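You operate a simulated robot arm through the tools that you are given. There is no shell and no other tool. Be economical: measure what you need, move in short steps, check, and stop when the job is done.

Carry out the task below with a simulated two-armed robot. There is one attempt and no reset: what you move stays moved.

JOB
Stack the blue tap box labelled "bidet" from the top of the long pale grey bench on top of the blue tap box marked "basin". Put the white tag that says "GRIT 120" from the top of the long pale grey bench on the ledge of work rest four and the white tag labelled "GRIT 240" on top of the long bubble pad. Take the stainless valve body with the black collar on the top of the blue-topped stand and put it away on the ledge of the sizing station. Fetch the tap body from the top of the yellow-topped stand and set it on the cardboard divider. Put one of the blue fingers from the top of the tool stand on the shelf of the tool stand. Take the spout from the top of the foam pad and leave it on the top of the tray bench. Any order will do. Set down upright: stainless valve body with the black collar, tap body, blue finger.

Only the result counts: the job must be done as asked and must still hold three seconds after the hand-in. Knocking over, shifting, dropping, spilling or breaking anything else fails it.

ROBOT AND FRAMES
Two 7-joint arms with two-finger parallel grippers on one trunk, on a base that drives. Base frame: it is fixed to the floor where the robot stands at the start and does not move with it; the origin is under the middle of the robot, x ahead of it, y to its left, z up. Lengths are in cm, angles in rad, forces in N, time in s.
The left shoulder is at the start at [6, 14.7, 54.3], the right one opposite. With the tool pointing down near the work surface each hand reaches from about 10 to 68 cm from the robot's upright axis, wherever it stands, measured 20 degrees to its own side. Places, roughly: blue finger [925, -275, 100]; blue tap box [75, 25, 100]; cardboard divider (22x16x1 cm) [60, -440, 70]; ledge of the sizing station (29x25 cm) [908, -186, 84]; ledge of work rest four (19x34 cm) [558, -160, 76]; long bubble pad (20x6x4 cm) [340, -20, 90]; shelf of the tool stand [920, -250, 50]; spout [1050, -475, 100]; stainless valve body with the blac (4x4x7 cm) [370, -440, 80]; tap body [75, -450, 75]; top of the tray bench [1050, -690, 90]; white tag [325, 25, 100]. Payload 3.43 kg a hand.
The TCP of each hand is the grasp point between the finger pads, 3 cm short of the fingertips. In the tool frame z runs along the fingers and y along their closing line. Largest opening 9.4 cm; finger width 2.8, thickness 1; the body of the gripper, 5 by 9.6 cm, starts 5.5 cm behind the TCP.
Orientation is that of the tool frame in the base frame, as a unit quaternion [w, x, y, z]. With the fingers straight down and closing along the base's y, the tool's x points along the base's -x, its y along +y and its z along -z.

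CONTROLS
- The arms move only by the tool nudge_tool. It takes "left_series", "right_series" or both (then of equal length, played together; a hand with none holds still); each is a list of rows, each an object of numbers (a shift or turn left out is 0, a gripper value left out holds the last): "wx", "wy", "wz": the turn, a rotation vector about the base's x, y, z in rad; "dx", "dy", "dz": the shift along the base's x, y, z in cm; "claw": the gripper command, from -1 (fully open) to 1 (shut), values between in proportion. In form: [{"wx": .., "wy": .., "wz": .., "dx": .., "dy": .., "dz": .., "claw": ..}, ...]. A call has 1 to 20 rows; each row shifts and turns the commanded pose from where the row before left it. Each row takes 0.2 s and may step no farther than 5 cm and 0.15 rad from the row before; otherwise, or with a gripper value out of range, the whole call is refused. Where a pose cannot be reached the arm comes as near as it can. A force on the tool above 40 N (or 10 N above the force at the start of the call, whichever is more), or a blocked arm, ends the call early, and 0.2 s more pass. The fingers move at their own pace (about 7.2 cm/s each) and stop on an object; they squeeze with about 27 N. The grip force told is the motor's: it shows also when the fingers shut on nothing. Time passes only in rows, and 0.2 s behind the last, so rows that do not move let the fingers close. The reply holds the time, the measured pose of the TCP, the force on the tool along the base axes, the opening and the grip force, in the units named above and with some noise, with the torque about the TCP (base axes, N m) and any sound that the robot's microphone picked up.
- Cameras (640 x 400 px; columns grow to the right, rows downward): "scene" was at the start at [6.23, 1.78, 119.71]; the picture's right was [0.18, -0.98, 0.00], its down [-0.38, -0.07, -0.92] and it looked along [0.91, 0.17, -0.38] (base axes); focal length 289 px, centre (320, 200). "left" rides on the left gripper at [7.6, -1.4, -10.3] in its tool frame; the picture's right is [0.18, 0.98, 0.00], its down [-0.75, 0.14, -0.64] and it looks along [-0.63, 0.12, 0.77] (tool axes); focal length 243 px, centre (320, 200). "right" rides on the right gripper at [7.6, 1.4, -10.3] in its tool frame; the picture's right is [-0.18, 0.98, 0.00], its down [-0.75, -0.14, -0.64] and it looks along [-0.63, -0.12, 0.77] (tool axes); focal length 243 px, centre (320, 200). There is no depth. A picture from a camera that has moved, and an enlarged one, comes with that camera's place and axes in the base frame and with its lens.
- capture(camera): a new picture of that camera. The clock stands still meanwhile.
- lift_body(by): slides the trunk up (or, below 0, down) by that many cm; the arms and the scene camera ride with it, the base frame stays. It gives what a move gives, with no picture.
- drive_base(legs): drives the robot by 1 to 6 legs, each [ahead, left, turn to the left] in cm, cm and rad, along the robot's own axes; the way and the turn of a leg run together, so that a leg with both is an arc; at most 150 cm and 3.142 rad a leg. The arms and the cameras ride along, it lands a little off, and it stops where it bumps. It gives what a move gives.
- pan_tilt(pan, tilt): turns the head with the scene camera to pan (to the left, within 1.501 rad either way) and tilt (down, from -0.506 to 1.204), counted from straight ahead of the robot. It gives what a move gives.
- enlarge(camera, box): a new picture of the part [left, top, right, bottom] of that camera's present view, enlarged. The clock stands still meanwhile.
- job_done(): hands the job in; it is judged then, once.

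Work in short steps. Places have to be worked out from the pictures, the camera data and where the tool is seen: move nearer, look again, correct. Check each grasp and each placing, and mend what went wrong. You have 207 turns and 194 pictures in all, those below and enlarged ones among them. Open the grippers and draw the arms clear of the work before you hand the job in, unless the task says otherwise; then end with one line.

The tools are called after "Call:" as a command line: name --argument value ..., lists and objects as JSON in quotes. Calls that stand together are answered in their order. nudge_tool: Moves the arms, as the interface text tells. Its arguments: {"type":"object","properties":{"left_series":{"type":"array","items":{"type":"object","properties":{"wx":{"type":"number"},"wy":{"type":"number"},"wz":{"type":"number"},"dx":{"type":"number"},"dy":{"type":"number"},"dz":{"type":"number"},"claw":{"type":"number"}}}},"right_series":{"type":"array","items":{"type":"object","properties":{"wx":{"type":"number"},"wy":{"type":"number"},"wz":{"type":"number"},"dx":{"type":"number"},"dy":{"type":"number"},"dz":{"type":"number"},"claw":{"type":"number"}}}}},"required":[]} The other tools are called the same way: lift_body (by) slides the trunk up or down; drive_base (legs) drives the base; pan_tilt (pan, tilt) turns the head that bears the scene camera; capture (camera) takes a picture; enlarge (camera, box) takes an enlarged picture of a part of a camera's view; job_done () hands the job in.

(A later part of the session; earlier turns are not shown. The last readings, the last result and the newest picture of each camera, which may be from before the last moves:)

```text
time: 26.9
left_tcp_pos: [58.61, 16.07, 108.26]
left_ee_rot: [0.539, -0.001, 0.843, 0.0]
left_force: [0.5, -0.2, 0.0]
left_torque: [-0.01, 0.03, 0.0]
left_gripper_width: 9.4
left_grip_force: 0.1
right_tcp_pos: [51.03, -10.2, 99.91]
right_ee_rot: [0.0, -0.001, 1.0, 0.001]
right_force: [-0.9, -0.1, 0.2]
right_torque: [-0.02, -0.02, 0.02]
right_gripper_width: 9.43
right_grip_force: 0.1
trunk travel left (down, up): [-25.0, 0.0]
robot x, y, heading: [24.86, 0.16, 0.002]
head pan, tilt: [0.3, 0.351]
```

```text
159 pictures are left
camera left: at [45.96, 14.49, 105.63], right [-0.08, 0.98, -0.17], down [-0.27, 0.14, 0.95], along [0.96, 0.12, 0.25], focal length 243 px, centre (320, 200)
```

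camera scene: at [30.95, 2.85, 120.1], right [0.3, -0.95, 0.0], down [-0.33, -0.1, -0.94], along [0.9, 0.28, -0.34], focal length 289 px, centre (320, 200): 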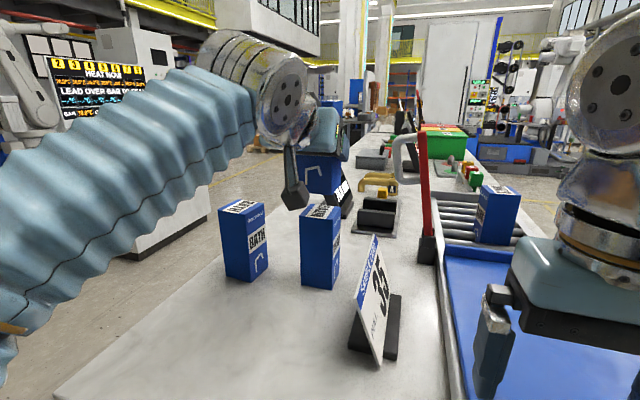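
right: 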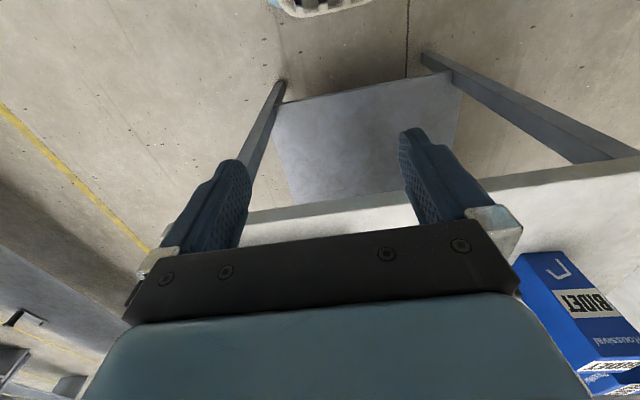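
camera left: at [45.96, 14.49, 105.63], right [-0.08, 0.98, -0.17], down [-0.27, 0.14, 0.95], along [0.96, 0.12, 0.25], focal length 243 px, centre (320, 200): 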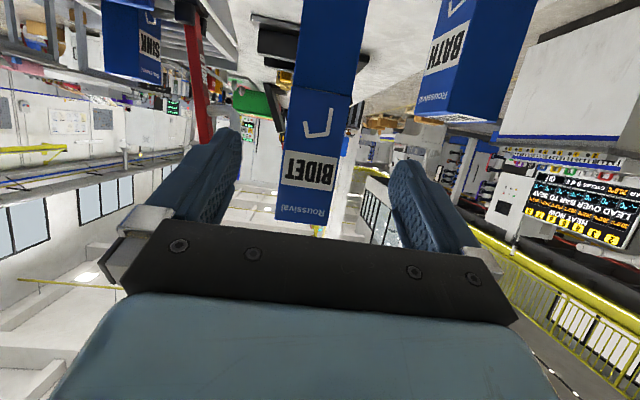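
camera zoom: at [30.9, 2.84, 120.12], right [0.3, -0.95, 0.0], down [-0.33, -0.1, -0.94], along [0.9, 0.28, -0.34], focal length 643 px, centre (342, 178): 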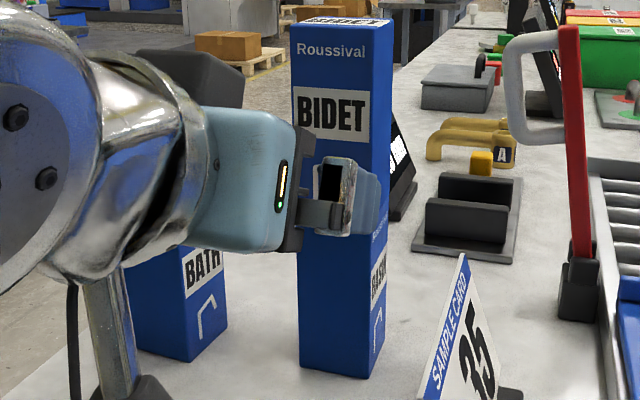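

The stack stands well. I reverse away from the bench, bring the left hand back to pointing down, and look along both sides for the route.

Call:
drive_base --legs '[[-45, 0, 0]]'

Call:
nudge_tool --left_series '[{"dz": -3}, {"dz": -3}, {"dz": -3}, {"wy": 0.142}, {"wy": 0.142}, {"wy": 0.142}, {"wy": 0.142}, {"wy": 0.142}, {"wy": 0.142}, {"wy": 0.142}, {"wy": 0.142}, {}]'

Call:
pan_tilt --pan -0.5 --tilt 0.35

Call:
capture --camera "scene"

Call:
pan_tilt --pan 0.4 --tilt 0.35

Call:
capture --camera "scene"

```text
time: 29.6
left_tcp_pos: [12.57, 16.01, 108.16]
left_ee_rot: [0.539, -0.004, 0.842, 0.003]
left_force: [0.4, -0.6, 0.2]
left_torque: [-0.02, 0.02, -0.01]
left_gripper_width: 9.38
left_grip_force: 0.1
right_tcp_pos: [5.23, -10.19, 99.88]
right_ee_rot: [0.001, -0.004, 1.0, 0.001]
right_force: [0.1, 0.2, 0.3]
right_torque: [0.01, -0.04, 0.0]
right_gripper_width: 9.39
right_grip_force: 0.1
trunk travel left (down, up): [-25.0, 0.0]
robot x, y, heading: [-20.91, -0.11, 0.011]
head pan, tilt: [0.3, 0.351]
```

```text
time: 32.2
left_tcp_pos: [12.88, 15.9, 98.89]
left_ee_rot: [0.014, 0.0, 1.0, 0.003]
left_force: [0.0, -0.7, -0.4]
left_torque: [-0.01, 0.04, -0.03]
left_gripper_width: 9.41
left_grip_force: 0.1
left hand out of reach, approached as far as the arm can: row 11
right_tcp_pos: [5.32, -10.16, 99.93]
right_ee_rot: [0.001, -0.004, 1.0, 0.001]
right_force: [0.4, 1.1, 0.5]
right_torque: [0.0, -0.01, -0.01]
right_gripper_width: 9.38
right_grip_force: 0.1
trunk travel left (down, up): [-25.0, 0.0]
robot x, y, heading: [-21.14, -0.16, 0.008]
head pan, tilt: [0.3, 0.351]
```

```text
time: 33.4
left_tcp_pos: [13.0, 15.98, 98.87]
left_ee_rot: [0.015, 0.0, 1.0, 0.002]
left_force: [-0.2, 0.1, -0.4]
left_torque: [0.01, -0.02, -0.01]
left_gripper_width: 9.37
left_grip_force: 0.0
right_tcp_pos: [5.11, -10.05, 99.9]
right_ee_rot: [0.0, -0.004, 1.0, 0.001]
right_force: [-0.2, -0.5, 0.1]
right_torque: [0.01, -0.02, 0.0]
right_gripper_width: 9.39
right_grip_force: 0.2
trunk travel left (down, up): [-25.0, 0.0]
robot x, y, heading: [-20.88, 0.15, 0.009]
head pan, tilt: [-0.499, 0.351]
```

```text
158 pictures are left
camera scene: at [-15.66, -4.54, 120.12], right [-0.47, -0.88, 0.0], down [-0.3, 0.16, -0.94], along [0.83, -0.44, -0.34], focal length 289 px, centre (320, 200)
```

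scene: 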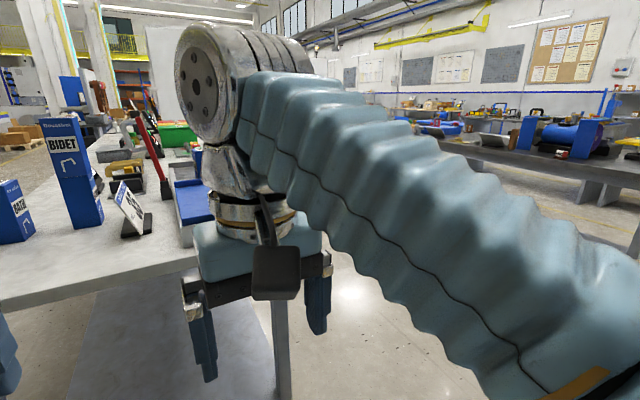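

```text
time: 34.6
left_tcp_pos: [13.06, 15.96, 98.93]
left_ee_rot: [0.016, 0.0, 1.0, 0.003]
left_force: [0.4, 0.4, 0.0]
left_torque: [-0.02, 0.01, 0.0]
left_gripper_width: 9.42
left_grip_force: 0.0
right_tcp_pos: [5.3, -10.18, 99.92]
right_ee_rot: [0.002, -0.003, 1.0, 0.001]
right_force: [0.6, 0.0, 0.0]
right_torque: [0.02, 0.02, -0.01]
right_gripper_width: 9.42
right_grip_force: 0.1
trunk travel left (down, up): [-25.0, 0.0]
robot x, y, heading: [-20.88, -0.2, 0.01]
head pan, tilt: [0.4, 0.351]
```

```text
157 pictures are left
camera scene: at [-15.33, 3.53, 120.11], right [0.4, -0.92, 0.0], down [-0.32, -0.14, -0.94], along [0.86, 0.37, -0.34], focal length 289 px, centre (320, 200)
```

scene: 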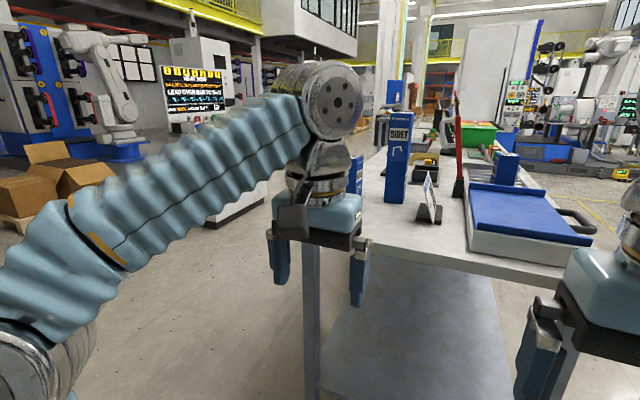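

Left hand is back down. I look right to check the lane on the bench's right side.

Call:
pan_tilt --pan -1.3 --tilt 0.3

Call:
capture --camera "scene"

```text
time: 36.3
left_tcp_pos: [12.86, 16.02, 98.87]
left_ee_rot: [0.014, 0.0, 1.0, 0.003]
left_force: [-0.1, 0.5, 0.3]
left_torque: [0.02, -0.02, 0.01]
left_gripper_width: 9.41
left_grip_force: 0.0
right_tcp_pos: [5.24, -10.11, 99.93]
right_ee_rot: [0.001, -0.003, 1.0, 0.001]
right_force: [0.1, 0.1, -0.1]
right_torque: [0.02, 0.02, -0.03]
right_gripper_width: 9.4
right_grip_force: 0.0
trunk travel left (down, up): [-25.0, 0.0]
robot x, y, heading: [-20.48, -0.34, 0.008]
head pan, tilt: [-1.3, 0.3]
```

```text
156 pictures are left
camera scene: at [-21.3, -9.14, 120.59], right [-0.96, -0.28, 0.0], down [-0.08, 0.28, -0.96], along [0.26, -0.92, -0.3], focal length 289 px, centre (320, 200)
```

scene: 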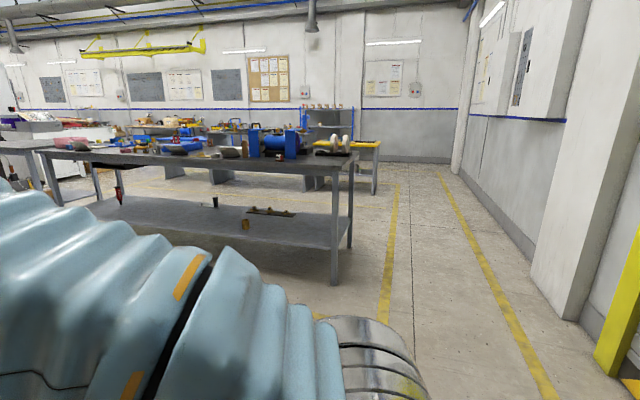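

The aisle between y≈−33 and ≈−180 is free. I drive sideways to y≈−105 and then ahead toward the tags.

Call:
drive_base --legs '[[0, -105, 0], [150, 0, 0], [120, 0, 0]]'

Call:
pan_tilt --pan 0.75 --tilt 0.35

Call:
capture --camera "scene"

```text
time: 54.4
left_tcp_pos: [283.53, -79.35, 98.84]
left_ee_rot: [0.015, -0.024, 1.0, 0.003]
left_force: [0.6, 1.2, 0.5]
left_torque: [0.03, -0.01, -0.01]
left_gripper_width: 9.42
left_grip_force: 0.2
right_tcp_pos: [277.2, -105.81, 99.88]
right_ee_rot: [0.001, -0.027, 1.0, 0.001]
right_force: [0.2, 0.0, -0.3]
right_torque: [0.04, 0.02, 0.0]
right_gripper_width: 9.39
right_grip_force: 0.1
trunk travel left (down, up): [-25.0, 0.0]
robot x, y, heading: [250.61, -96.86, 0.06]
head pan, tilt: [-1.3, 0.3]
```

```text
time: 56.4
left_tcp_pos: [283.49, -79.52, 98.95]
left_ee_rot: [0.015, -0.023, 1.0, 0.003]
left_force: [-1.0, -1.0, -0.3]
left_torque: [-0.01, 0.01, 0.0]
left_gripper_width: 9.42
left_grip_force: 0.1
right_tcp_pos: [277.18, -105.89, 100.02]
right_ee_rot: [0.001, -0.028, 1.0, 0.0]
right_force: [1.0, -0.2, -0.4]
right_torque: [-0.01, -0.01, -0.04]
right_gripper_width: 9.44
right_grip_force: 0.1
trunk travel left (down, up): [-25.0, 0.0]
robot x, y, heading: [250.72, -97.39, 0.053]
head pan, tilt: [0.75, 0.351]
```

```text
155 pictures are left
camera scene: at [254.06, -90.53, 120.12], right [0.72, -0.69, 0.0], down [-0.24, -0.25, -0.94], along [0.65, 0.68, -0.34], focal length 289 px, centre (320, 200)
```

scene: 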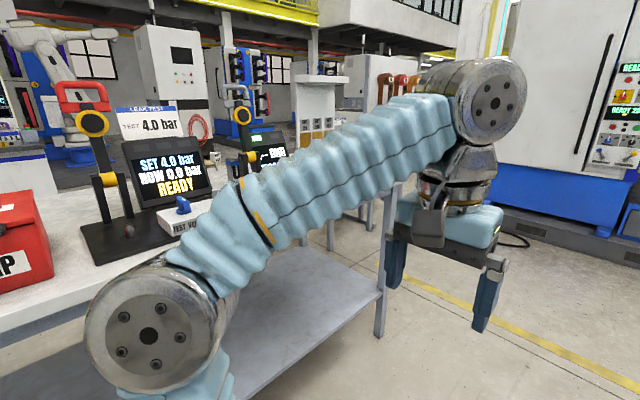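

The bench ends near x≈360, so working from its far end (facing −x) reaches both tags and pad. I drive ahead and look left at the end.

Call:
drive_base --legs '[[150, -8, -0.05]]'

Call:
pan_tilt --pan 1.4 --tilt 0.4

Call:
capture --camera "scene"

```text
refused: leg 1 is longer than a leg can be; nothing moved
```

```text
time: 57.4
left_tcp_pos: [283.58, -79.36, 98.92]
left_ee_rot: [0.016, -0.023, 1.0, 0.003]
left_force: [0.1, 0.3, 0.6]
left_torque: [-0.02, 0.02, -0.03]
left_gripper_width: 9.4
left_grip_force: 0.1
right_tcp_pos: [277.24, -105.89, 99.97]
right_ee_rot: [0.001, -0.028, 1.0, 0.0]
right_force: [0.1, -0.1, 0.2]
right_torque: [0.02, -0.02, -0.02]
right_gripper_width: 9.39
right_grip_force: 0.1
trunk travel left (down, up): [-25.0, 0.0]
robot x, y, heading: [250.68, -97.67, 0.058]
head pan, tilt: [1.4, 0.4]
```

```text
154 pictures are left
camera scene: at [248.68, -88.05, 119.66], right [0.99, -0.12, 0.0], down [-0.04, -0.39, -0.92], along [0.11, 0.92, -0.39], focal length 289 px, centre (320, 200)
```

scene: 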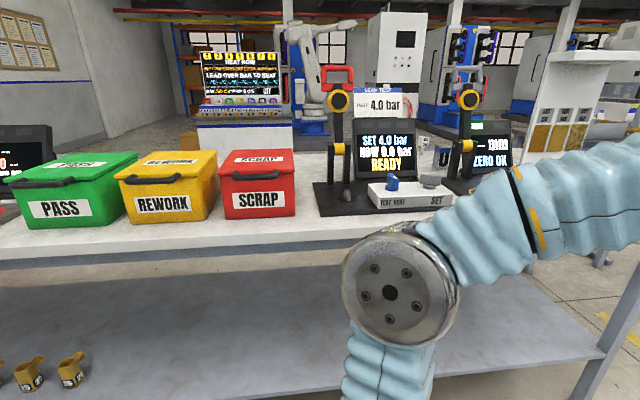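

The leg was too long; I drive in a shorter one, straightening the heading.

Call:
drive_base --legs '[[0, -8, -0.055], [140, 0, 0]]'

Call:
capture --camera "scene"

```text
time: 65.0
left_tcp_pos: [421.83, -85.11, 98.92]
left_ee_rot: [0.014, -0.017, 1.0, 0.003]
left_force: [-0.2, 0.2, -0.6]
left_torque: [0.01, 0.03, 0.03]
left_gripper_width: 9.4
left_grip_force: 0.2
right_tcp_pos: [415.17, -111.4, 99.98]
right_ee_rot: [0.001, -0.02, 1.0, 0.0]
right_force: [-0.2, 0.2, 0.8]
right_torque: [0.0, 0.02, 0.0]
right_gripper_width: 9.4
right_grip_force: 0.0
trunk travel left (down, up): [-25.0, 0.0]
robot x, y, heading: [388.21, -102.25, 0.039]
head pan, tilt: [1.4, 0.4]
```

```text
153 pictures are left
camera scene: at [386.78, -93.22, 119.66], right [0.99, -0.13, 0.0], down [-0.05, -0.39, -0.92], along [0.12, 0.91, -0.39], focal length 289 px, centre (320, 200)
```

scene: 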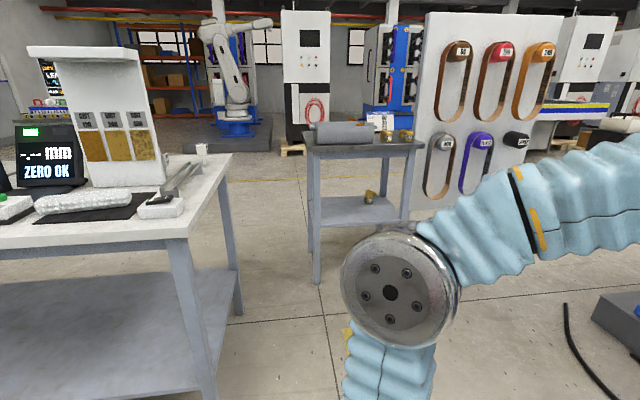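

I see the bench end, the bubble pad and a board with grit tags. I enlarge.

Call:
enlarge --camera "scene" --box '[0, 30, 240, 250]'

Call:
enlarge --camera "scene" --box '[60, 90, 170, 200]'

```text
1.82 times, centred on (120, 140) of scene
camera zoom: at [386.78, -93.22, 119.66], right [0.99, -0.13, 0.0], down [-0.05, -0.39, -0.92], along [0.12, 0.91, -0.39], focal length 526 px, centre (684, 309)
```

zoom: 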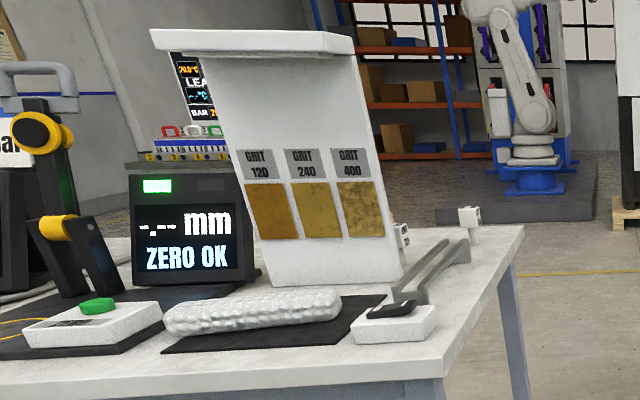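

```text
3.64 times, centred on (115, 145) of scene
camera zoom: at [386.78, -93.22, 119.66], right [0.99, -0.13, 0.0], down [-0.05, -0.39, -0.92], along [0.12, 0.91, -0.39], focal length 1052 px, centre (1066, 400)
```

zoom: 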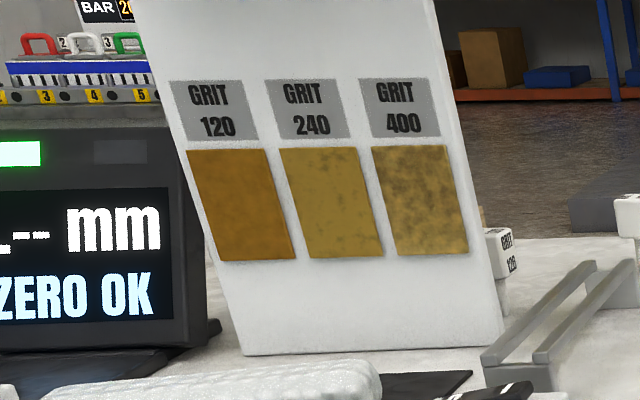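

Those are sandpaper samples; two white tags stand behind the board at ≈(341,24, GRIT 120) and ≈(355,25.5). I turn to face −x and come round to the bench end at a distance.

Call:
drive_base --legs '[[0, 0, 1.55], [0, 0, 1.55], [-20, 0, 0], [0, -60, 0]]'

Call:
pan_tilt --pan -0.3 --tilt 0.45

Call:
capture --camera "scene"

```text
time: 76.9
left_tcp_pos: [377.52, -58.89, 99.01]
left_ee_rot: [0.002, 0.999, -0.03, -0.016]
left_force: [0.5, -0.4, 0.5]
left_torque: [-0.01, -0.01, 0.02]
left_gripper_width: 9.41
left_grip_force: 0.1
right_tcp_pos: [386.71, -33.21, 99.85]
right_ee_rot: [0.0, 1.0, -0.026, -0.001]
right_force: [-0.4, -0.2, 0.3]
right_torque: [-0.01, 0.01, 0.04]
right_gripper_width: 9.4
right_grip_force: 0.0
trunk travel left (down, up): [-25.0, 0.0]
robot x, y, heading: [412.42, -44.76, 3.086]
head pan, tilt: [1.4, 0.4]
```

```text
time: 78.7
left_tcp_pos: [377.61, -58.86, 98.87]
left_ee_rot: [0.002, 0.999, -0.03, -0.015]
left_force: [0.5, -0.4, -1.4]
left_torque: [0.05, -0.01, 0.03]
left_gripper_width: 9.41
left_grip_force: 0.1
right_tcp_pos: [386.72, -33.4, 99.96]
right_ee_rot: [0.001, 1.0, -0.026, -0.001]
right_force: [0.1, -0.7, -0.5]
right_torque: [0.02, 0.01, 0.03]
right_gripper_width: 9.41
right_grip_force: 0.0
trunk travel left (down, up): [-25.0, 0.0]
robot x, y, heading: [412.36, -44.78, 3.085]
head pan, tilt: [-0.3, 0.45]
```

```text
150 pictures are left
camera scene: at [406.8, -41.7, 119.19], right [0.34, 0.94, 0.0], down [0.41, -0.15, -0.9], along [-0.85, 0.31, -0.44], focal length 289 px, centre (320, 200)
```

scene: 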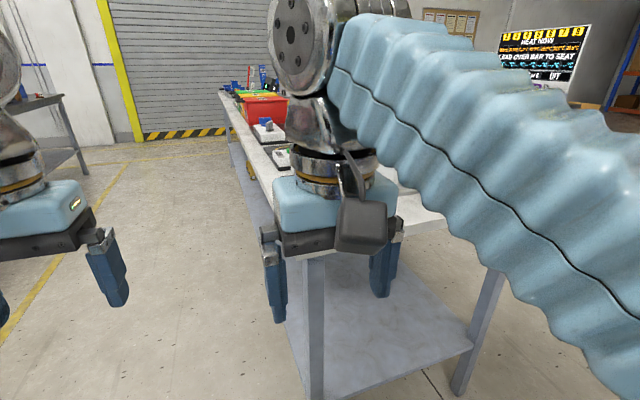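

Now the rest of the way sideways, straightening the heading.

Call:
drive_base --legs '[[0, -42, 0.056]]'

Call:
pan_tilt --pan 0.0 --tilt 0.5

Call:
capture --camera "scene"

Call:
capture --camera "right"

```text
time: 81.2
left_tcp_pos: [379.47, -18.88, 98.91]
left_ee_rot: [0.002, 1.0, -0.008, -0.015]
left_force: [-0.8, -0.4, 0.3]
left_torque: [0.01, -0.02, -0.01]
left_gripper_width: 9.42
left_grip_force: 0.0
right_tcp_pos: [387.59, 7.21, 99.98]
right_ee_rot: [0.001, 1.0, -0.005, 0.0]
right_force: [0.4, 0.0, 0.2]
right_torque: [0.02, 0.02, -0.03]
right_gripper_width: 9.43
right_grip_force: 0.1
trunk travel left (down, up): [-25.0, 0.0]
robot x, y, heading: [413.29, -3.51, 3.134]
head pan, tilt: [-0.3, 0.45]
```

```text
time: 82.0
left_tcp_pos: [379.49, -19.03, 98.94]
left_ee_rot: [0.003, 1.0, -0.01, -0.015]
left_force: [0.8, -0.1, 0.2]
left_torque: [-0.02, 0.01, -0.01]
left_gripper_width: 9.42
left_grip_force: 0.0
right_tcp_pos: [387.57, 7.21, 99.99]
right_ee_rot: [0.001, 1.0, -0.004, -0.001]
right_force: [0.2, 0.1, 0.4]
right_torque: [0.0, 0.04, -0.02]
right_gripper_width: 9.37
right_grip_force: 0.0
trunk travel left (down, up): [-25.0, 0.0]
robot x, y, heading: [413.91, -3.31, 3.133]
head pan, tilt: [0.0, 0.499]
```

```text
149 pictures are left
camera scene: at [407.58, -3.12, 118.75], right [0.01, 1.0, 0.0], down [0.48, 0.0, -0.88], along [-0.88, 0.01, -0.48], focal length 289 px, centre (320, 200)
```

scene: 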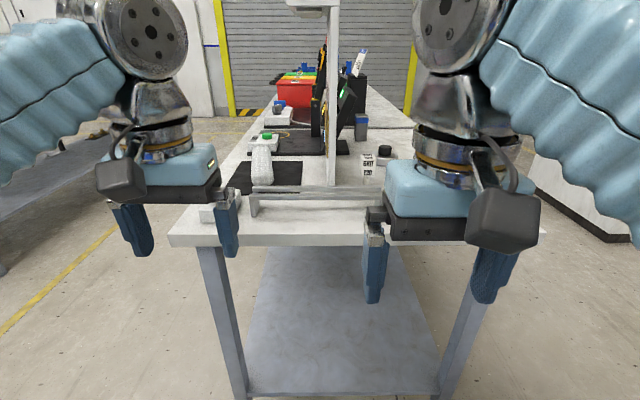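

```text
148 pictures are left
camera right: at [395.1, 5.63, 110.11], right [-0.19, -0.98, 0.0], down [-0.75, 0.15, 0.64], along [-0.63, 0.12, -0.77], focal length 243 px, centre (320, 200)
```

right: 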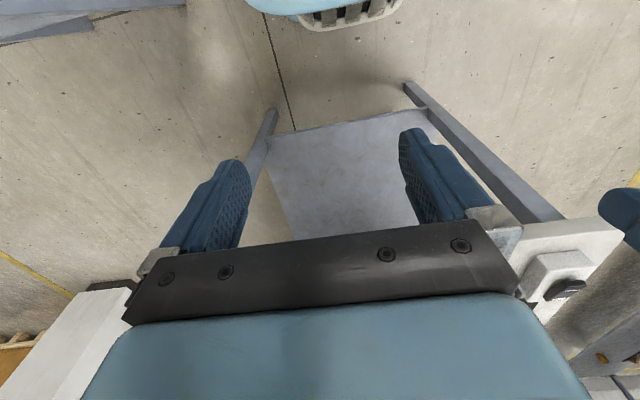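

I enlarge the middle to see tags and pad.

Call:
enlarge --camera "scene" --box '[220, 120, 420, 240]'

Call:
enlarge --camera "scene" --box '[340, 140, 400, 190]'

```text
3.20 times, centred on (320, 180) of scene
camera zoom: at [407.58, -3.12, 118.75], right [0.01, 1.0, 0.0], down [0.48, 0.0, -0.88], along [-0.88, 0.01, -0.48], focal length 926 px, centre (320, 264)
```

zoom: 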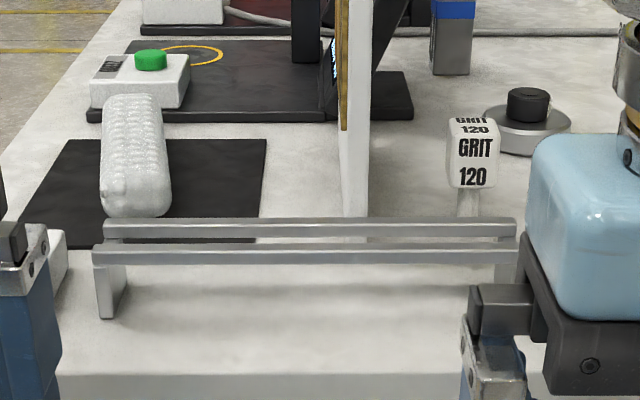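

```text
8.00 times, centred on (370, 165) of scene
camera zoom: at [407.58, -3.12, 118.75], right [0.01, 1.0, 0.0], down [0.48, 0.0, -0.88], along [-0.88, 0.01, -0.48], focal length 2315 px, centre (-80, 480)
```

zoom: 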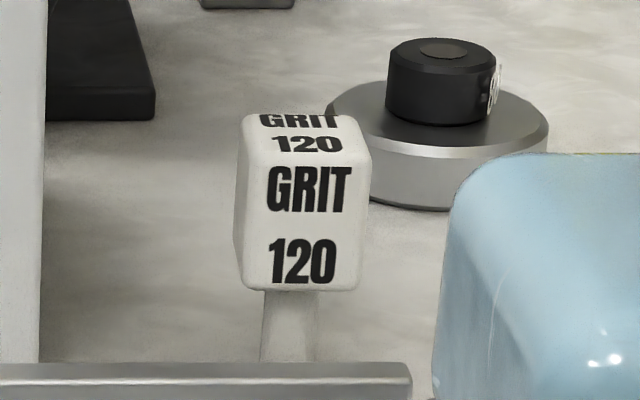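

GRIT 120 is a small block on a stem at ≈(347,8), head z≈92–96. The other tag must be hidden behind the right hand; I move that hand aside and look.

Call:
nudge_tool --right_series '[{"dx": 2, "dy": 4}, {"dx": 2, "dy": 4}, {"dy": 4}, {"dy": 4}, {}]'

Call:
capture --camera "scene"

```text
time: 83.2
left_tcp_pos: [379.42, -18.88, 98.98]
left_ee_rot: [0.002, 1.0, -0.009, -0.015]
left_force: [-0.2, 0.2, 1.1]
left_torque: [-0.04, -0.01, 0.0]
left_gripper_width: 9.42
left_grip_force: 0.1
right_tcp_pos: [387.98, 23.72, 98.9]
right_ee_rot: [0.001, 1.0, -0.004, 0.0]
right_force: [-0.2, 0.5, -0.4]
right_torque: [-0.02, 0.01, 0.01]
right_gripper_width: 9.4
right_grip_force: 0.1
right hand out of reach, approached as far as the arm can: row 1
trunk travel left (down, up): [-25.0, 0.0]
robot x, y, heading: [413.66, -3.3, 3.133]
head pan, tilt: [0.0, 0.499]
```

```text
145 pictures are left
camera scene: at [407.58, -3.11, 118.75], right [0.01, 1.0, 0.0], down [0.48, 0.0, -0.88], along [-0.88, 0.01, -0.48], focal length 289 px, centre (320, 200)
```

scene: 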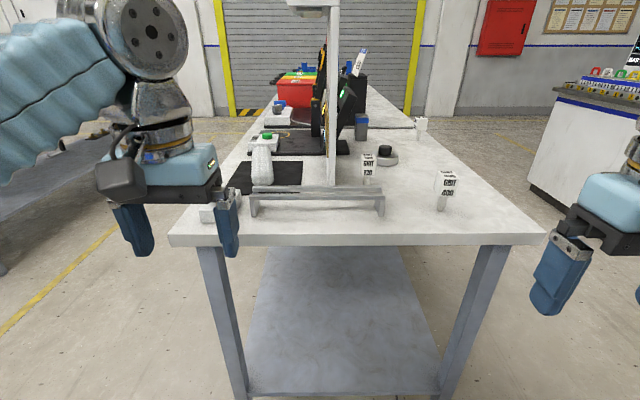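

Call:
enlarge --camera "scene" --box '[350, 105, 470, 225]'

Call:
enlarge --camera "scene" --box '[400, 105, 470, 155]'

```text
3.33 times, centred on (410, 165) of scene
camera zoom: at [407.58, -3.11, 118.75], right [0.01, 1.0, 0.0], down [0.48, 0.0, -0.88], along [-0.88, 0.01, -0.48], focal length 965 px, centre (20, 317)
```

zoom: 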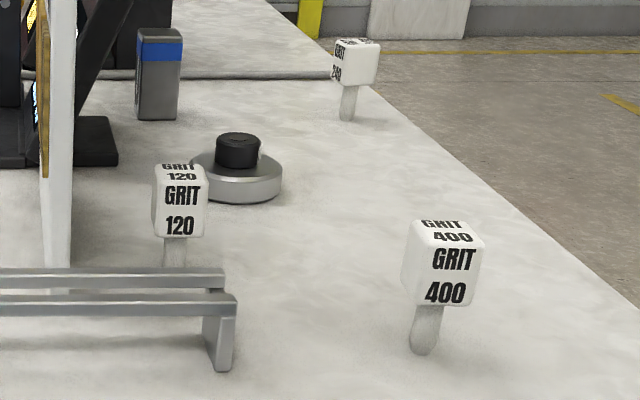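

```text
8.00 times, centred on (435, 130) of scene
camera zoom: at [407.58, -3.11, 118.75], right [0.01, 1.0, 0.0], down [0.48, 0.0, -0.88], along [-0.88, 0.01, -0.48], focal length 2315 px, centre (-600, 760)
```

zoom: 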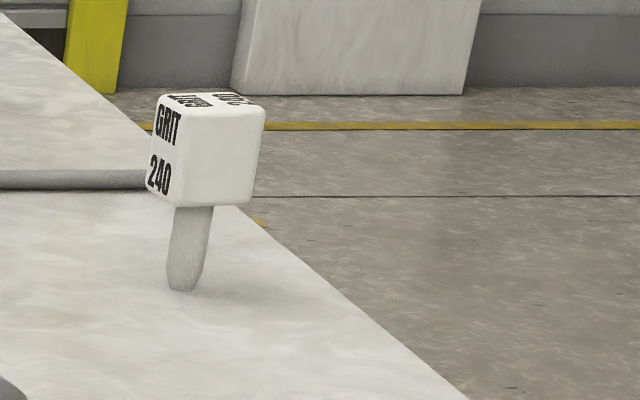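

GRIT 240 is the far one at ≈(307,32), near the bench's other edge; the near one is GRIT 400. Reaching 240 needs the bench's +y side, so I look right to see the way there.

Call:
pan_tilt --pan -1.0 --tilt 0.5

Call:
capture --camera "scene"

Call:
pan_tilt --pan -1.5 --tilt 0.5

Call:
capture --camera "scene"

```text
time: 84.5
left_tcp_pos: [379.43, -18.89, 98.89]
left_ee_rot: [0.002, 1.0, -0.008, -0.015]
left_force: [-0.9, 0.4, -0.1]
left_torque: [0.01, 0.01, 0.01]
left_gripper_width: 9.39
left_grip_force: 0.1
right_tcp_pos: [388.02, 23.69, 98.84]
right_ee_rot: [0.001, 1.0, -0.004, -0.001]
right_force: [0.1, 1.3, 0.0]
right_torque: [0.0, -0.03, 0.03]
right_gripper_width: 9.39
right_grip_force: 0.0
trunk travel left (down, up): [-25.0, 0.0]
robot x, y, heading: [413.95, -3.07, 3.135]
head pan, tilt: [-1.0, 0.499]
```

```text
142 pictures are left
camera scene: at [411.82, 4.49, 118.75], right [0.85, 0.53, 0.0], down [0.26, -0.4, -0.88], along [-0.47, 0.74, -0.48], focal length 289 px, centre (320, 200)
```

scene: 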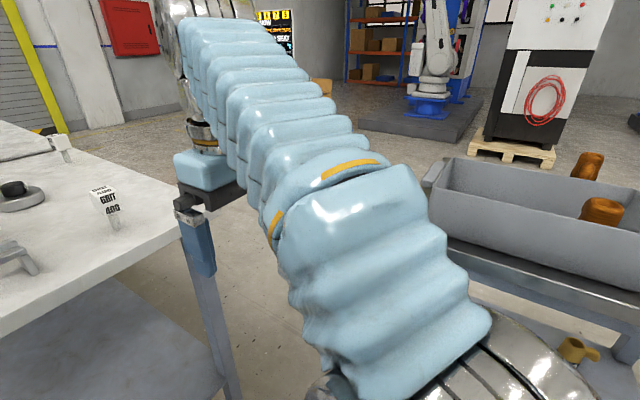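

```text
time: 85.4
left_tcp_pos: [379.39, -18.89, 98.84]
left_ee_rot: [0.003, 1.0, -0.008, -0.015]
left_force: [0.4, -0.7, -0.3]
left_torque: [-0.03, -0.01, 0.0]
left_gripper_width: 9.39
left_grip_force: 0.1
right_tcp_pos: [387.98, 23.64, 98.81]
right_ee_rot: [0.0, 1.0, -0.004, -0.001]
right_force: [-0.1, 0.1, -0.8]
right_torque: [0.0, 0.02, -0.01]
right_gripper_width: 9.41
right_grip_force: 0.1
trunk travel left (down, up): [-25.0, 0.0]
robot x, y, heading: [413.49, -3.3, 3.138]
head pan, tilt: [-1.499, 0.499]
```

```text
141 pictures are left
camera scene: at [416.1, 5.88, 118.75], right [1.0, 0.06, 0.0], down [0.03, -0.48, -0.88], along [-0.06, 0.88, -0.48], focal length 289 px, centre (320, 200)
```

scene: 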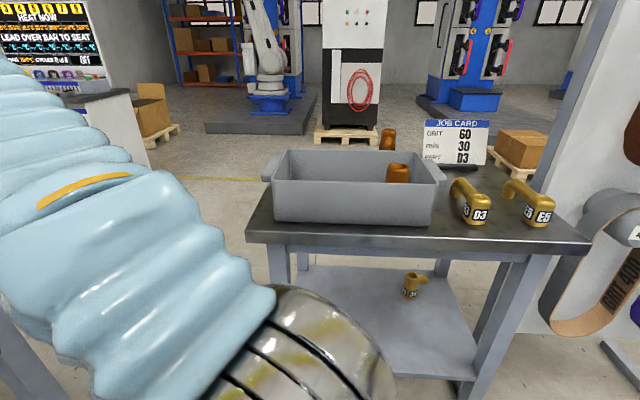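

The small table blocks that gap, so I'll later go round by the other end. While here I take GRIT 120 with the right hand: align it in y and drive 20 cm closer.

Call:
nudge_tool --right_series '[{"dy": -4}, {"dy": -4}, {"dy": -4}, {"dy": -3.6}, {"dz": 1.2}, {}]'

Call:
drive_base --legs '[[20, 0, 0]]'

Call:
pan_tilt --pan -0.1 --tilt 0.75

Call:
capture --camera "scene"

Call:
capture --camera "right"

```text
time: 86.8
left_tcp_pos: [379.34, -18.79, 98.85]
left_ee_rot: [0.003, 1.0, -0.008, -0.015]
left_force: [-0.6, 0.1, 0.1]
left_torque: [0.01, -0.01, -0.02]
left_gripper_width: 9.39
left_grip_force: 0.1
right_tcp_pos: [388.04, 7.69, 99.81]
right_ee_rot: [0.001, 1.0, -0.005, -0.004]
right_force: [-0.5, 0.4, 0.1]
right_torque: [-0.03, 0.01, 0.02]
right_gripper_width: 9.37
right_grip_force: 0.0
right hand out of reach, approached as far as the arm can: row 5
trunk travel left (down, up): [-25.0, 0.0]
robot x, y, heading: [413.26, -3.08, 3.137]
head pan, tilt: [-1.499, 0.499]
```

```text
time: 88.4
left_tcp_pos: [359.8, -18.82, 98.99]
left_ee_rot: [0.002, 1.0, -0.006, -0.015]
left_force: [-0.4, -0.6, -0.1]
left_torque: [0.01, 0.0, 0.0]
left_gripper_width: 9.39
left_grip_force: 0.0
right_tcp_pos: [368.48, 7.81, 99.69]
right_ee_rot: [0.002, 1.0, -0.003, -0.004]
right_force: [0.1, 0.2, 0.4]
right_torque: [-0.01, 0.05, 0.01]
right_gripper_width: 9.41
right_grip_force: 0.0
trunk travel left (down, up): [-25.0, 0.0]
robot x, y, heading: [393.65, -3.2, 3.135]
head pan, tilt: [-1.499, 0.499]
```

```text
time: 89.9
left_tcp_pos: [359.83, -18.94, 98.89]
left_ee_rot: [0.002, 1.0, -0.006, -0.015]
left_force: [0.6, -0.9, -0.8]
left_torque: [-0.03, 0.0, 0.0]
left_gripper_width: 9.39
left_grip_force: 0.0
right_tcp_pos: [368.45, 7.77, 99.85]
right_ee_rot: [0.001, 1.0, -0.003, -0.003]
right_force: [-0.2, 0.0, 0.6]
right_torque: [0.0, 0.0, 0.0]
right_gripper_width: 9.43
right_grip_force: 0.2
trunk travel left (down, up): [-25.0, 0.0]
robot x, y, heading: [394.55, -3.03, 3.131]
head pan, tilt: [-0.099, 0.75]
```

```text
140 pictures are left
camera scene: at [388.77, -2.2, 116.55], right [0.1, 0.99, 0.0], down [0.68, -0.07, -0.73], along [-0.73, 0.08, -0.68], focal length 289 px, centre (320, 200)
```

scene: 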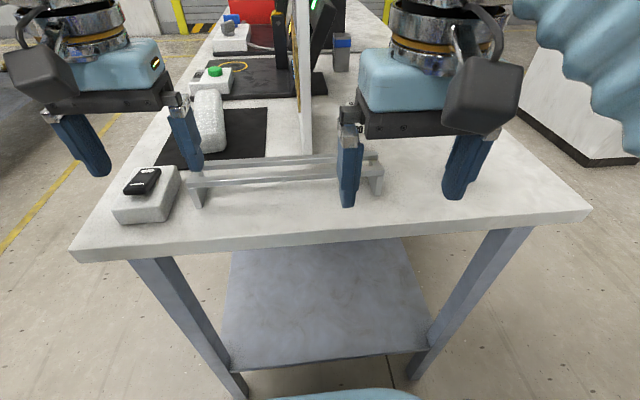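

```text
139 pictures are left
camera right: at [376.07, 6.26, 109.94], right [-0.19, -0.98, 0.0], down [-0.75, 0.15, 0.65], along [-0.64, 0.12, -0.76], focal length 243 px, centre (320, 200)
```

right: 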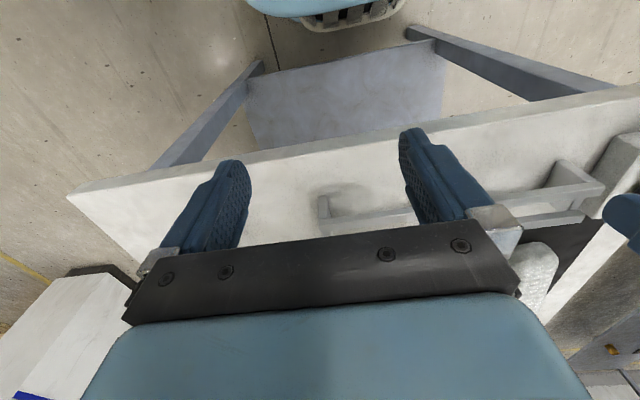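

I tilt the right hand forward by 0.8 rad so that its camera and the head can see the tag, and narrow the opening since the board is close.

Call:
nudge_tool --right_series '[{"wy": 0.135, "claw": -0.38}, {"wy": 0.135}, {"wy": 0.135}, {"wy": 0.135}, {"wy": 0.135}, {"wy": 0.135}, {}]'

Call:
capture --camera "scene"

Call:
capture --camera "right"

```text
time: 91.5
left_tcp_pos: [359.82, -18.91, 99.03]
left_ee_rot: [0.002, 1.0, -0.007, -0.016]
left_force: [-0.3, -0.7, -1.0]
left_torque: [0.03, 0.01, 0.01]
left_gripper_width: 9.4
left_grip_force: 0.1
right_tcp_pos: [367.23, 9.49, 99.85]
right_ee_rot: [0.037, 0.923, -0.013, -0.382]
right_force: [0.4, 0.9, 1.1]
right_torque: [-0.01, -0.01, -0.01]
right_gripper_width: 6.5
right_grip_force: 0.1
right hand out of reach, approached as far as the arm can: row 6
trunk travel left (down, up): [-25.0, 0.0]
robot x, y, heading: [393.66, -3.2, 3.136]
head pan, tilt: [-0.099, 0.75]
```

```text
138 pictures are left
camera scene: at [388.77, -2.2, 116.55], right [0.1, 0.99, 0.0], down [0.68, -0.07, -0.73], along [-0.73, 0.08, -0.68], focal length 289 px, centre (320, 200)
```

scene: 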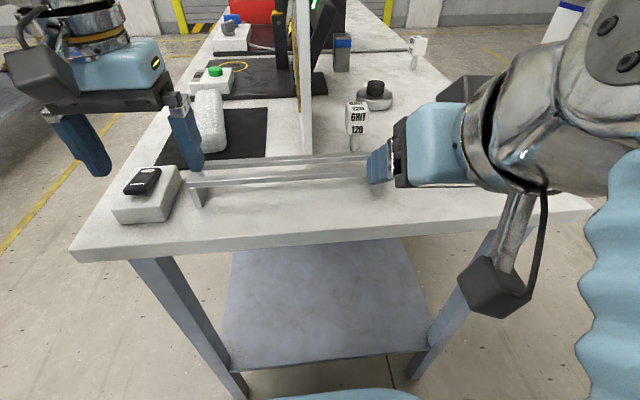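

```text
137 pictures are left
camera right: at [379.9, 8.27, 101.69], right [-0.13, -0.97, 0.21], down [-0.08, 0.22, 0.97], along [-0.99, 0.11, -0.1], focal length 243 px, centre (320, 200)
```

right: 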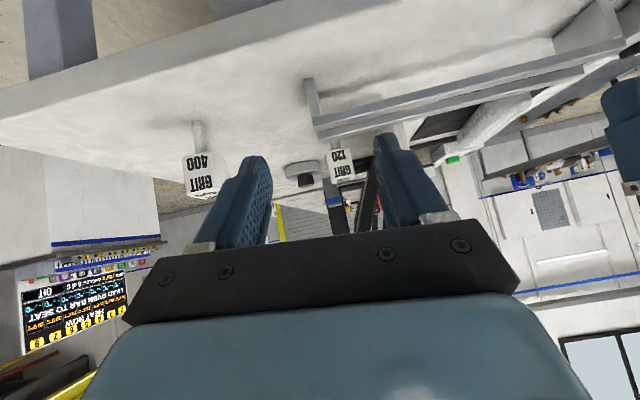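

The head and wrist views agree: tag head centre ≈(347,8.1,94.6). I move in above it at z≈98, then check.

Call:
nudge_tool --right_series '[{"dx": -4, "dy": -0.5, "dz": -0.5}, {"dx": -4, "dy": -0.5, "dz": -0.5}, {"dx": -4, "dy": -0.4, "dz": -0.5}, {"dx": -3}, {}]'

Call:
capture --camera "scene"

Call:
capture --camera "right"

```text
time: 92.3
left_tcp_pos: [359.87, -18.89, 98.93]
left_ee_rot: [0.002, 1.0, -0.007, -0.016]
left_force: [0.2, -0.6, -0.8]
left_torque: [-0.01, 0.04, -0.02]
left_gripper_width: 9.4
left_grip_force: 0.0
right_tcp_pos: [361.9, 3.76, 101.13]
right_ee_rot: [0.044, 0.902, 0.046, -0.427]
right_force: [1.2, 0.1, 0.4]
right_torque: [-0.01, 0.0, -0.03]
right_gripper_width: 6.49
right_grip_force: 0.1
trunk travel left (down, up): [-25.0, 0.0]
robot x, y, heading: [393.89, -3.03, 3.139]
head pan, tilt: [-0.099, 0.75]
stopped in row 3 (right hand): the arm was blocked; the commanded pose is now the measured one
```

```text
136 pictures are left
camera scene: at [388.82, -2.19, 116.55], right [0.1, 0.99, 0.0], down [0.68, -0.07, -0.73], along [-0.73, 0.08, -0.68], focal length 289 px, centre (320, 200)
```

scene: 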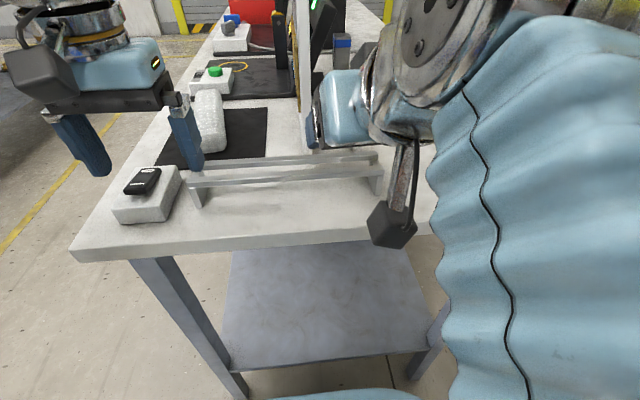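

```text
135 pictures are left
camera right: at [374.67, 3.92, 101.67], right [0.0, -0.98, 0.18], down [0.0, 0.18, 0.98], along [-1.0, 0.0, 0.0], focal length 243 px, centre (320, 200)
```

right: 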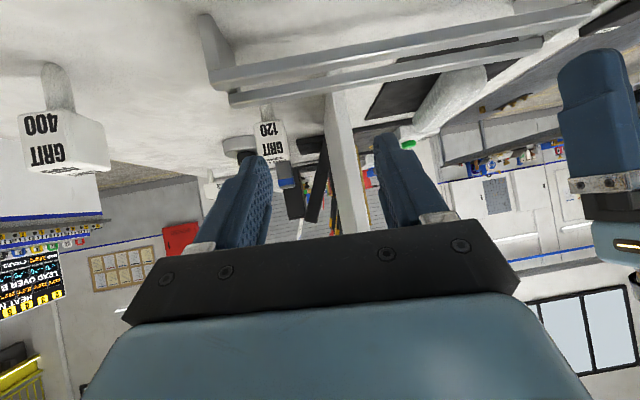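

The arm was blocked near its upper limit and ended slightly twisted at (361.9,3.8). I correct orientation and y in small steps.

Call:
nudge_tool --right_series '[{"wx": 0.022, "wy": -0.04, "wz": -0.06, "dy": 1.5, "dz": -0.7}, {"wx": 0.022, "wy": -0.04, "wz": -0.06, "dy": 1.5, "dz": -0.7}, {"dy": 1.4, "dz": -0.6}, {}]'

Call:
capture --camera "right"

```text
time: 93.3
left_tcp_pos: [359.84, -18.84, 98.99]
left_ee_rot: [0.002, 1.0, -0.007, -0.015]
left_force: [0.6, 0.6, 0.2]
left_torque: [-0.03, -0.03, 0.04]
left_gripper_width: 9.41
left_grip_force: 0.0
right_tcp_pos: [362.03, 8.17, 99.28]
right_ee_rot: [0.001, 0.919, 0.003, -0.393]
right_force: [-0.2, 0.7, 0.3]
right_torque: [-0.05, -0.03, -0.01]
right_gripper_width: 6.49
right_grip_force: 0.0
trunk travel left (down, up): [-25.0, 0.0]
robot x, y, heading: [393.85, -3.22, 3.136]
head pan, tilt: [-0.099, 0.75]
```

```text
134 pictures are left
camera right: at [374.67, 6.82, 100.78], right [-0.12, -0.98, 0.13], down [-0.06, 0.14, 0.99], along [-0.99, 0.11, -0.07], focal length 243 px, centre (320, 200)
```

right: 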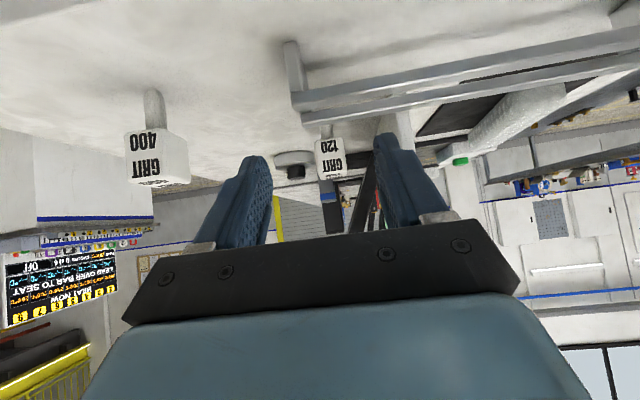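

Pose is right now and the tag is centred. I advance at z≈98 and then sink onto the head.

Call:
nudge_tool --right_series '[{"dx": -3, "dz": -0.5}, {"dx": -3, "dz": -0.5}, {"dx": -3}, {"dx": -3}, {"dx": -1.5, "dz": -1.5}, {}]'

Call:
capture --camera "right"

Call:
capture --camera "scene"

```text
time: 94.7
left_tcp_pos: [359.89, -18.83, 98.89]
left_ee_rot: [0.003, 1.0, -0.007, -0.015]
left_force: [-0.4, 0.0, 1.1]
left_torque: [0.02, 0.03, -0.03]
left_gripper_width: 9.4
left_grip_force: 0.0
right_tcp_pos: [348.26, 8.19, 96.28]
right_ee_rot: [0.003, 0.92, 0.001, -0.391]
right_force: [0.5, 0.7, 0.0]
right_torque: [0.02, 0.01, 0.0]
right_gripper_width: 6.5
right_grip_force: 0.0
trunk travel left (down, up): [-25.0, 0.0]
robot x, y, heading: [393.96, -3.12, 3.136]
head pan, tilt: [-0.099, 0.75]
```

```text
133 pictures are left
camera right: at [360.83, 6.76, 97.98], right [-0.12, -0.98, 0.14], down [-0.06, 0.15, 0.99], along [-0.99, 0.11, -0.08], focal length 243 px, centre (320, 200)
```

right: 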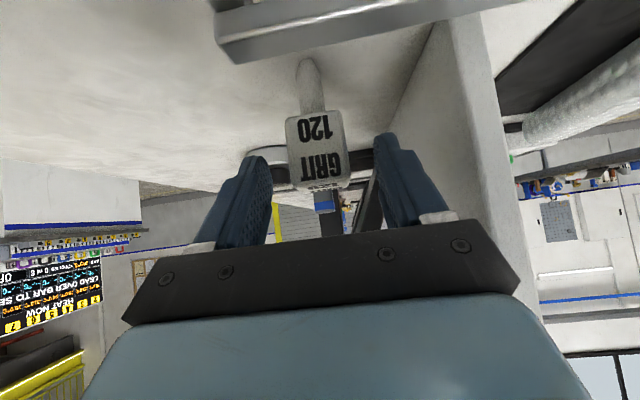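

```text
132 pictures are left
camera scene: at [388.78, -2.22, 116.55], right [0.1, 0.99, 0.0], down [0.68, -0.07, -0.73], along [-0.73, 0.08, -0.68], focal length 289 px, centre (320, 200)
```

scene: 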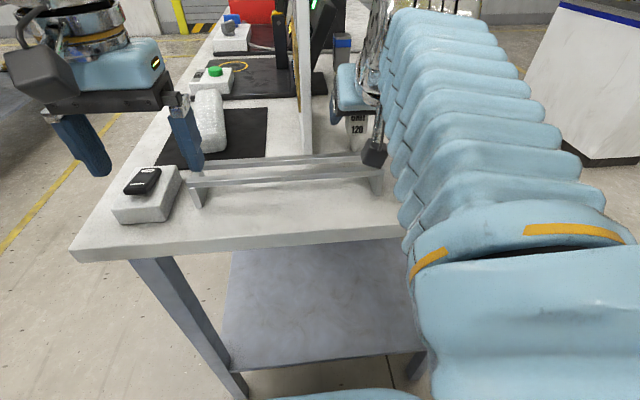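

Head centre is nearer x≈345, z≈94. I finish the approach and close.

Call:
nudge_tool --right_series '[{"dx": -1.5, "dz": -1.1}, {"dx": -1.5, "dz": -1.1}, {}, {"claw": 0.2}, {"claw": 1}, {"claw": 1}, {}]'

Call:
capture --camera "right"

```text
time: 96.3
left_tcp_pos: [359.9, -18.82, 98.94]
left_ee_rot: [0.002, 1.0, -0.007, -0.015]
left_force: [0.4, 0.5, -0.2]
left_torque: [0.03, 0.0, -0.01]
left_gripper_width: 9.41
left_grip_force: 0.1
right_tcp_pos: [345.29, 8.19, 94.5]
right_ee_rot: [0.0, 0.92, 0.002, -0.392]
right_force: [-0.1, 0.0, -0.1]
right_torque: [-0.01, -0.01, 0.01]
right_gripper_width: 3.78
right_grip_force: 27.6
trunk travel left (down, up): [-25.0, 0.0]
robot x, y, heading: [393.81, -3.41, 3.135]
head pan, tilt: [-0.099, 0.75]
```

```text
131 pictures are left
camera right: at [357.97, 6.74, 95.88], right [-0.13, -0.98, 0.13], down [-0.06, 0.14, 0.99], along [-0.99, 0.12, -0.08], focal length 243 px, centre (320, 200)
```

right: 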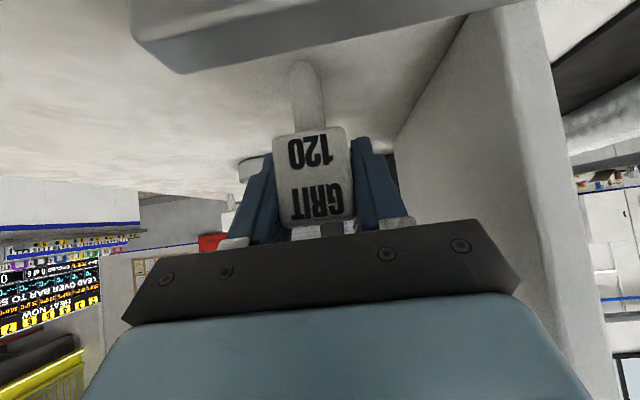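

GRIT 120 is gripped (3.8 cm). I lift, shift sideways off the rails, then reverse out.

Call:
nudge_tool --right_series '[{"dz": 1.5}, {"dz": 2}, {"dz": 2}, {"dz": 0.7, "dy": 2}, {"dy": 2.5}, {}]'

Call:
capture --camera "right"

Call:
drive_base --legs '[[-22, 0, 0]]'

Call:
capture --camera "scene"

```text
time: 97.7
left_tcp_pos: [359.77, -18.78, 98.9]
left_ee_rot: [0.002, 1.0, -0.007, -0.015]
left_force: [-0.3, 0.4, 0.0]
left_torque: [-0.02, 0.0, 0.0]
left_gripper_width: 9.38
left_grip_force: 0.1
right_tcp_pos: [345.32, 12.65, 100.57]
right_ee_rot: [0.0, 0.92, 0.0, -0.392]
right_force: [-0.7, -0.2, -0.6]
right_torque: [0.02, 0.01, 0.01]
right_gripper_width: 3.77
right_grip_force: 27.0
trunk travel left (down, up): [-25.0, 0.0]
robot x, y, heading: [393.98, -2.91, 3.134]
head pan, tilt: [-0.099, 0.75]
```

```text
130 pictures are left
camera right: at [357.97, 11.05, 102.15], right [-0.13, -0.98, 0.13], down [-0.06, 0.14, 0.99], along [-0.99, 0.12, -0.08], focal length 243 px, centre (320, 200)
```

right: 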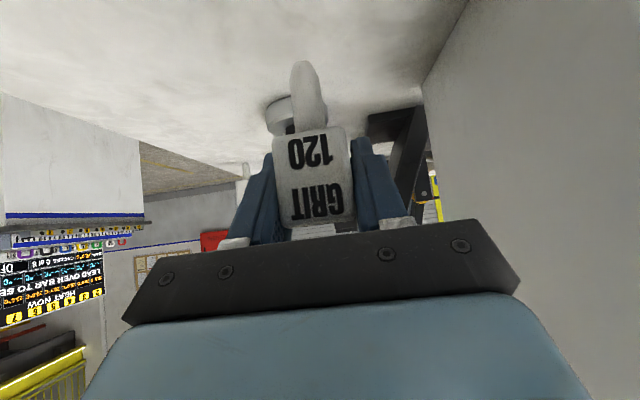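

```text
time: 99.4
left_tcp_pos: [382.21, -18.88, 99.0]
left_ee_rot: [0.002, 1.0, -0.008, -0.015]
left_force: [0.6, 0.0, 0.2]
left_torque: [-0.02, 0.0, -0.02]
left_gripper_width: 9.4
left_grip_force: 0.1
right_tcp_pos: [367.65, 12.49, 100.47]
right_ee_rot: [0.0, 0.92, 0.0, -0.392]
right_force: [-0.4, -0.1, -1.3]
right_torque: [-0.01, -0.01, 0.01]
right_gripper_width: 3.78
right_grip_force: 26.9
trunk travel left (down, up): [-25.0, 0.0]
robot x, y, heading: [416.0, -3.66, 3.134]
head pan, tilt: [-0.099, 0.75]
```

```text
129 pictures are left
camera scene: at [411.13, -2.33, 116.55], right [0.11, 0.99, 0.0], down [0.68, -0.07, -0.73], along [-0.73, 0.08, -0.68], focal length 289 px, centre (320, 200)
```

scene: 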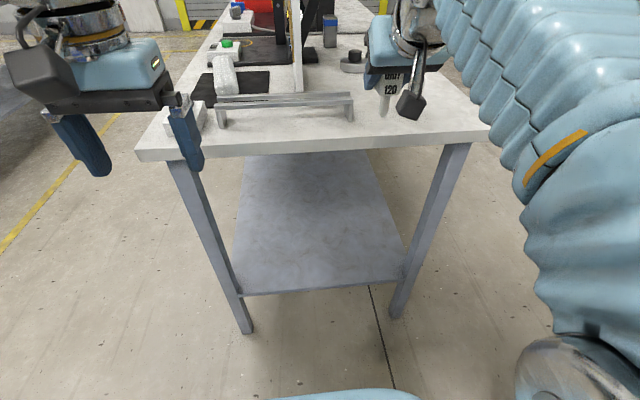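

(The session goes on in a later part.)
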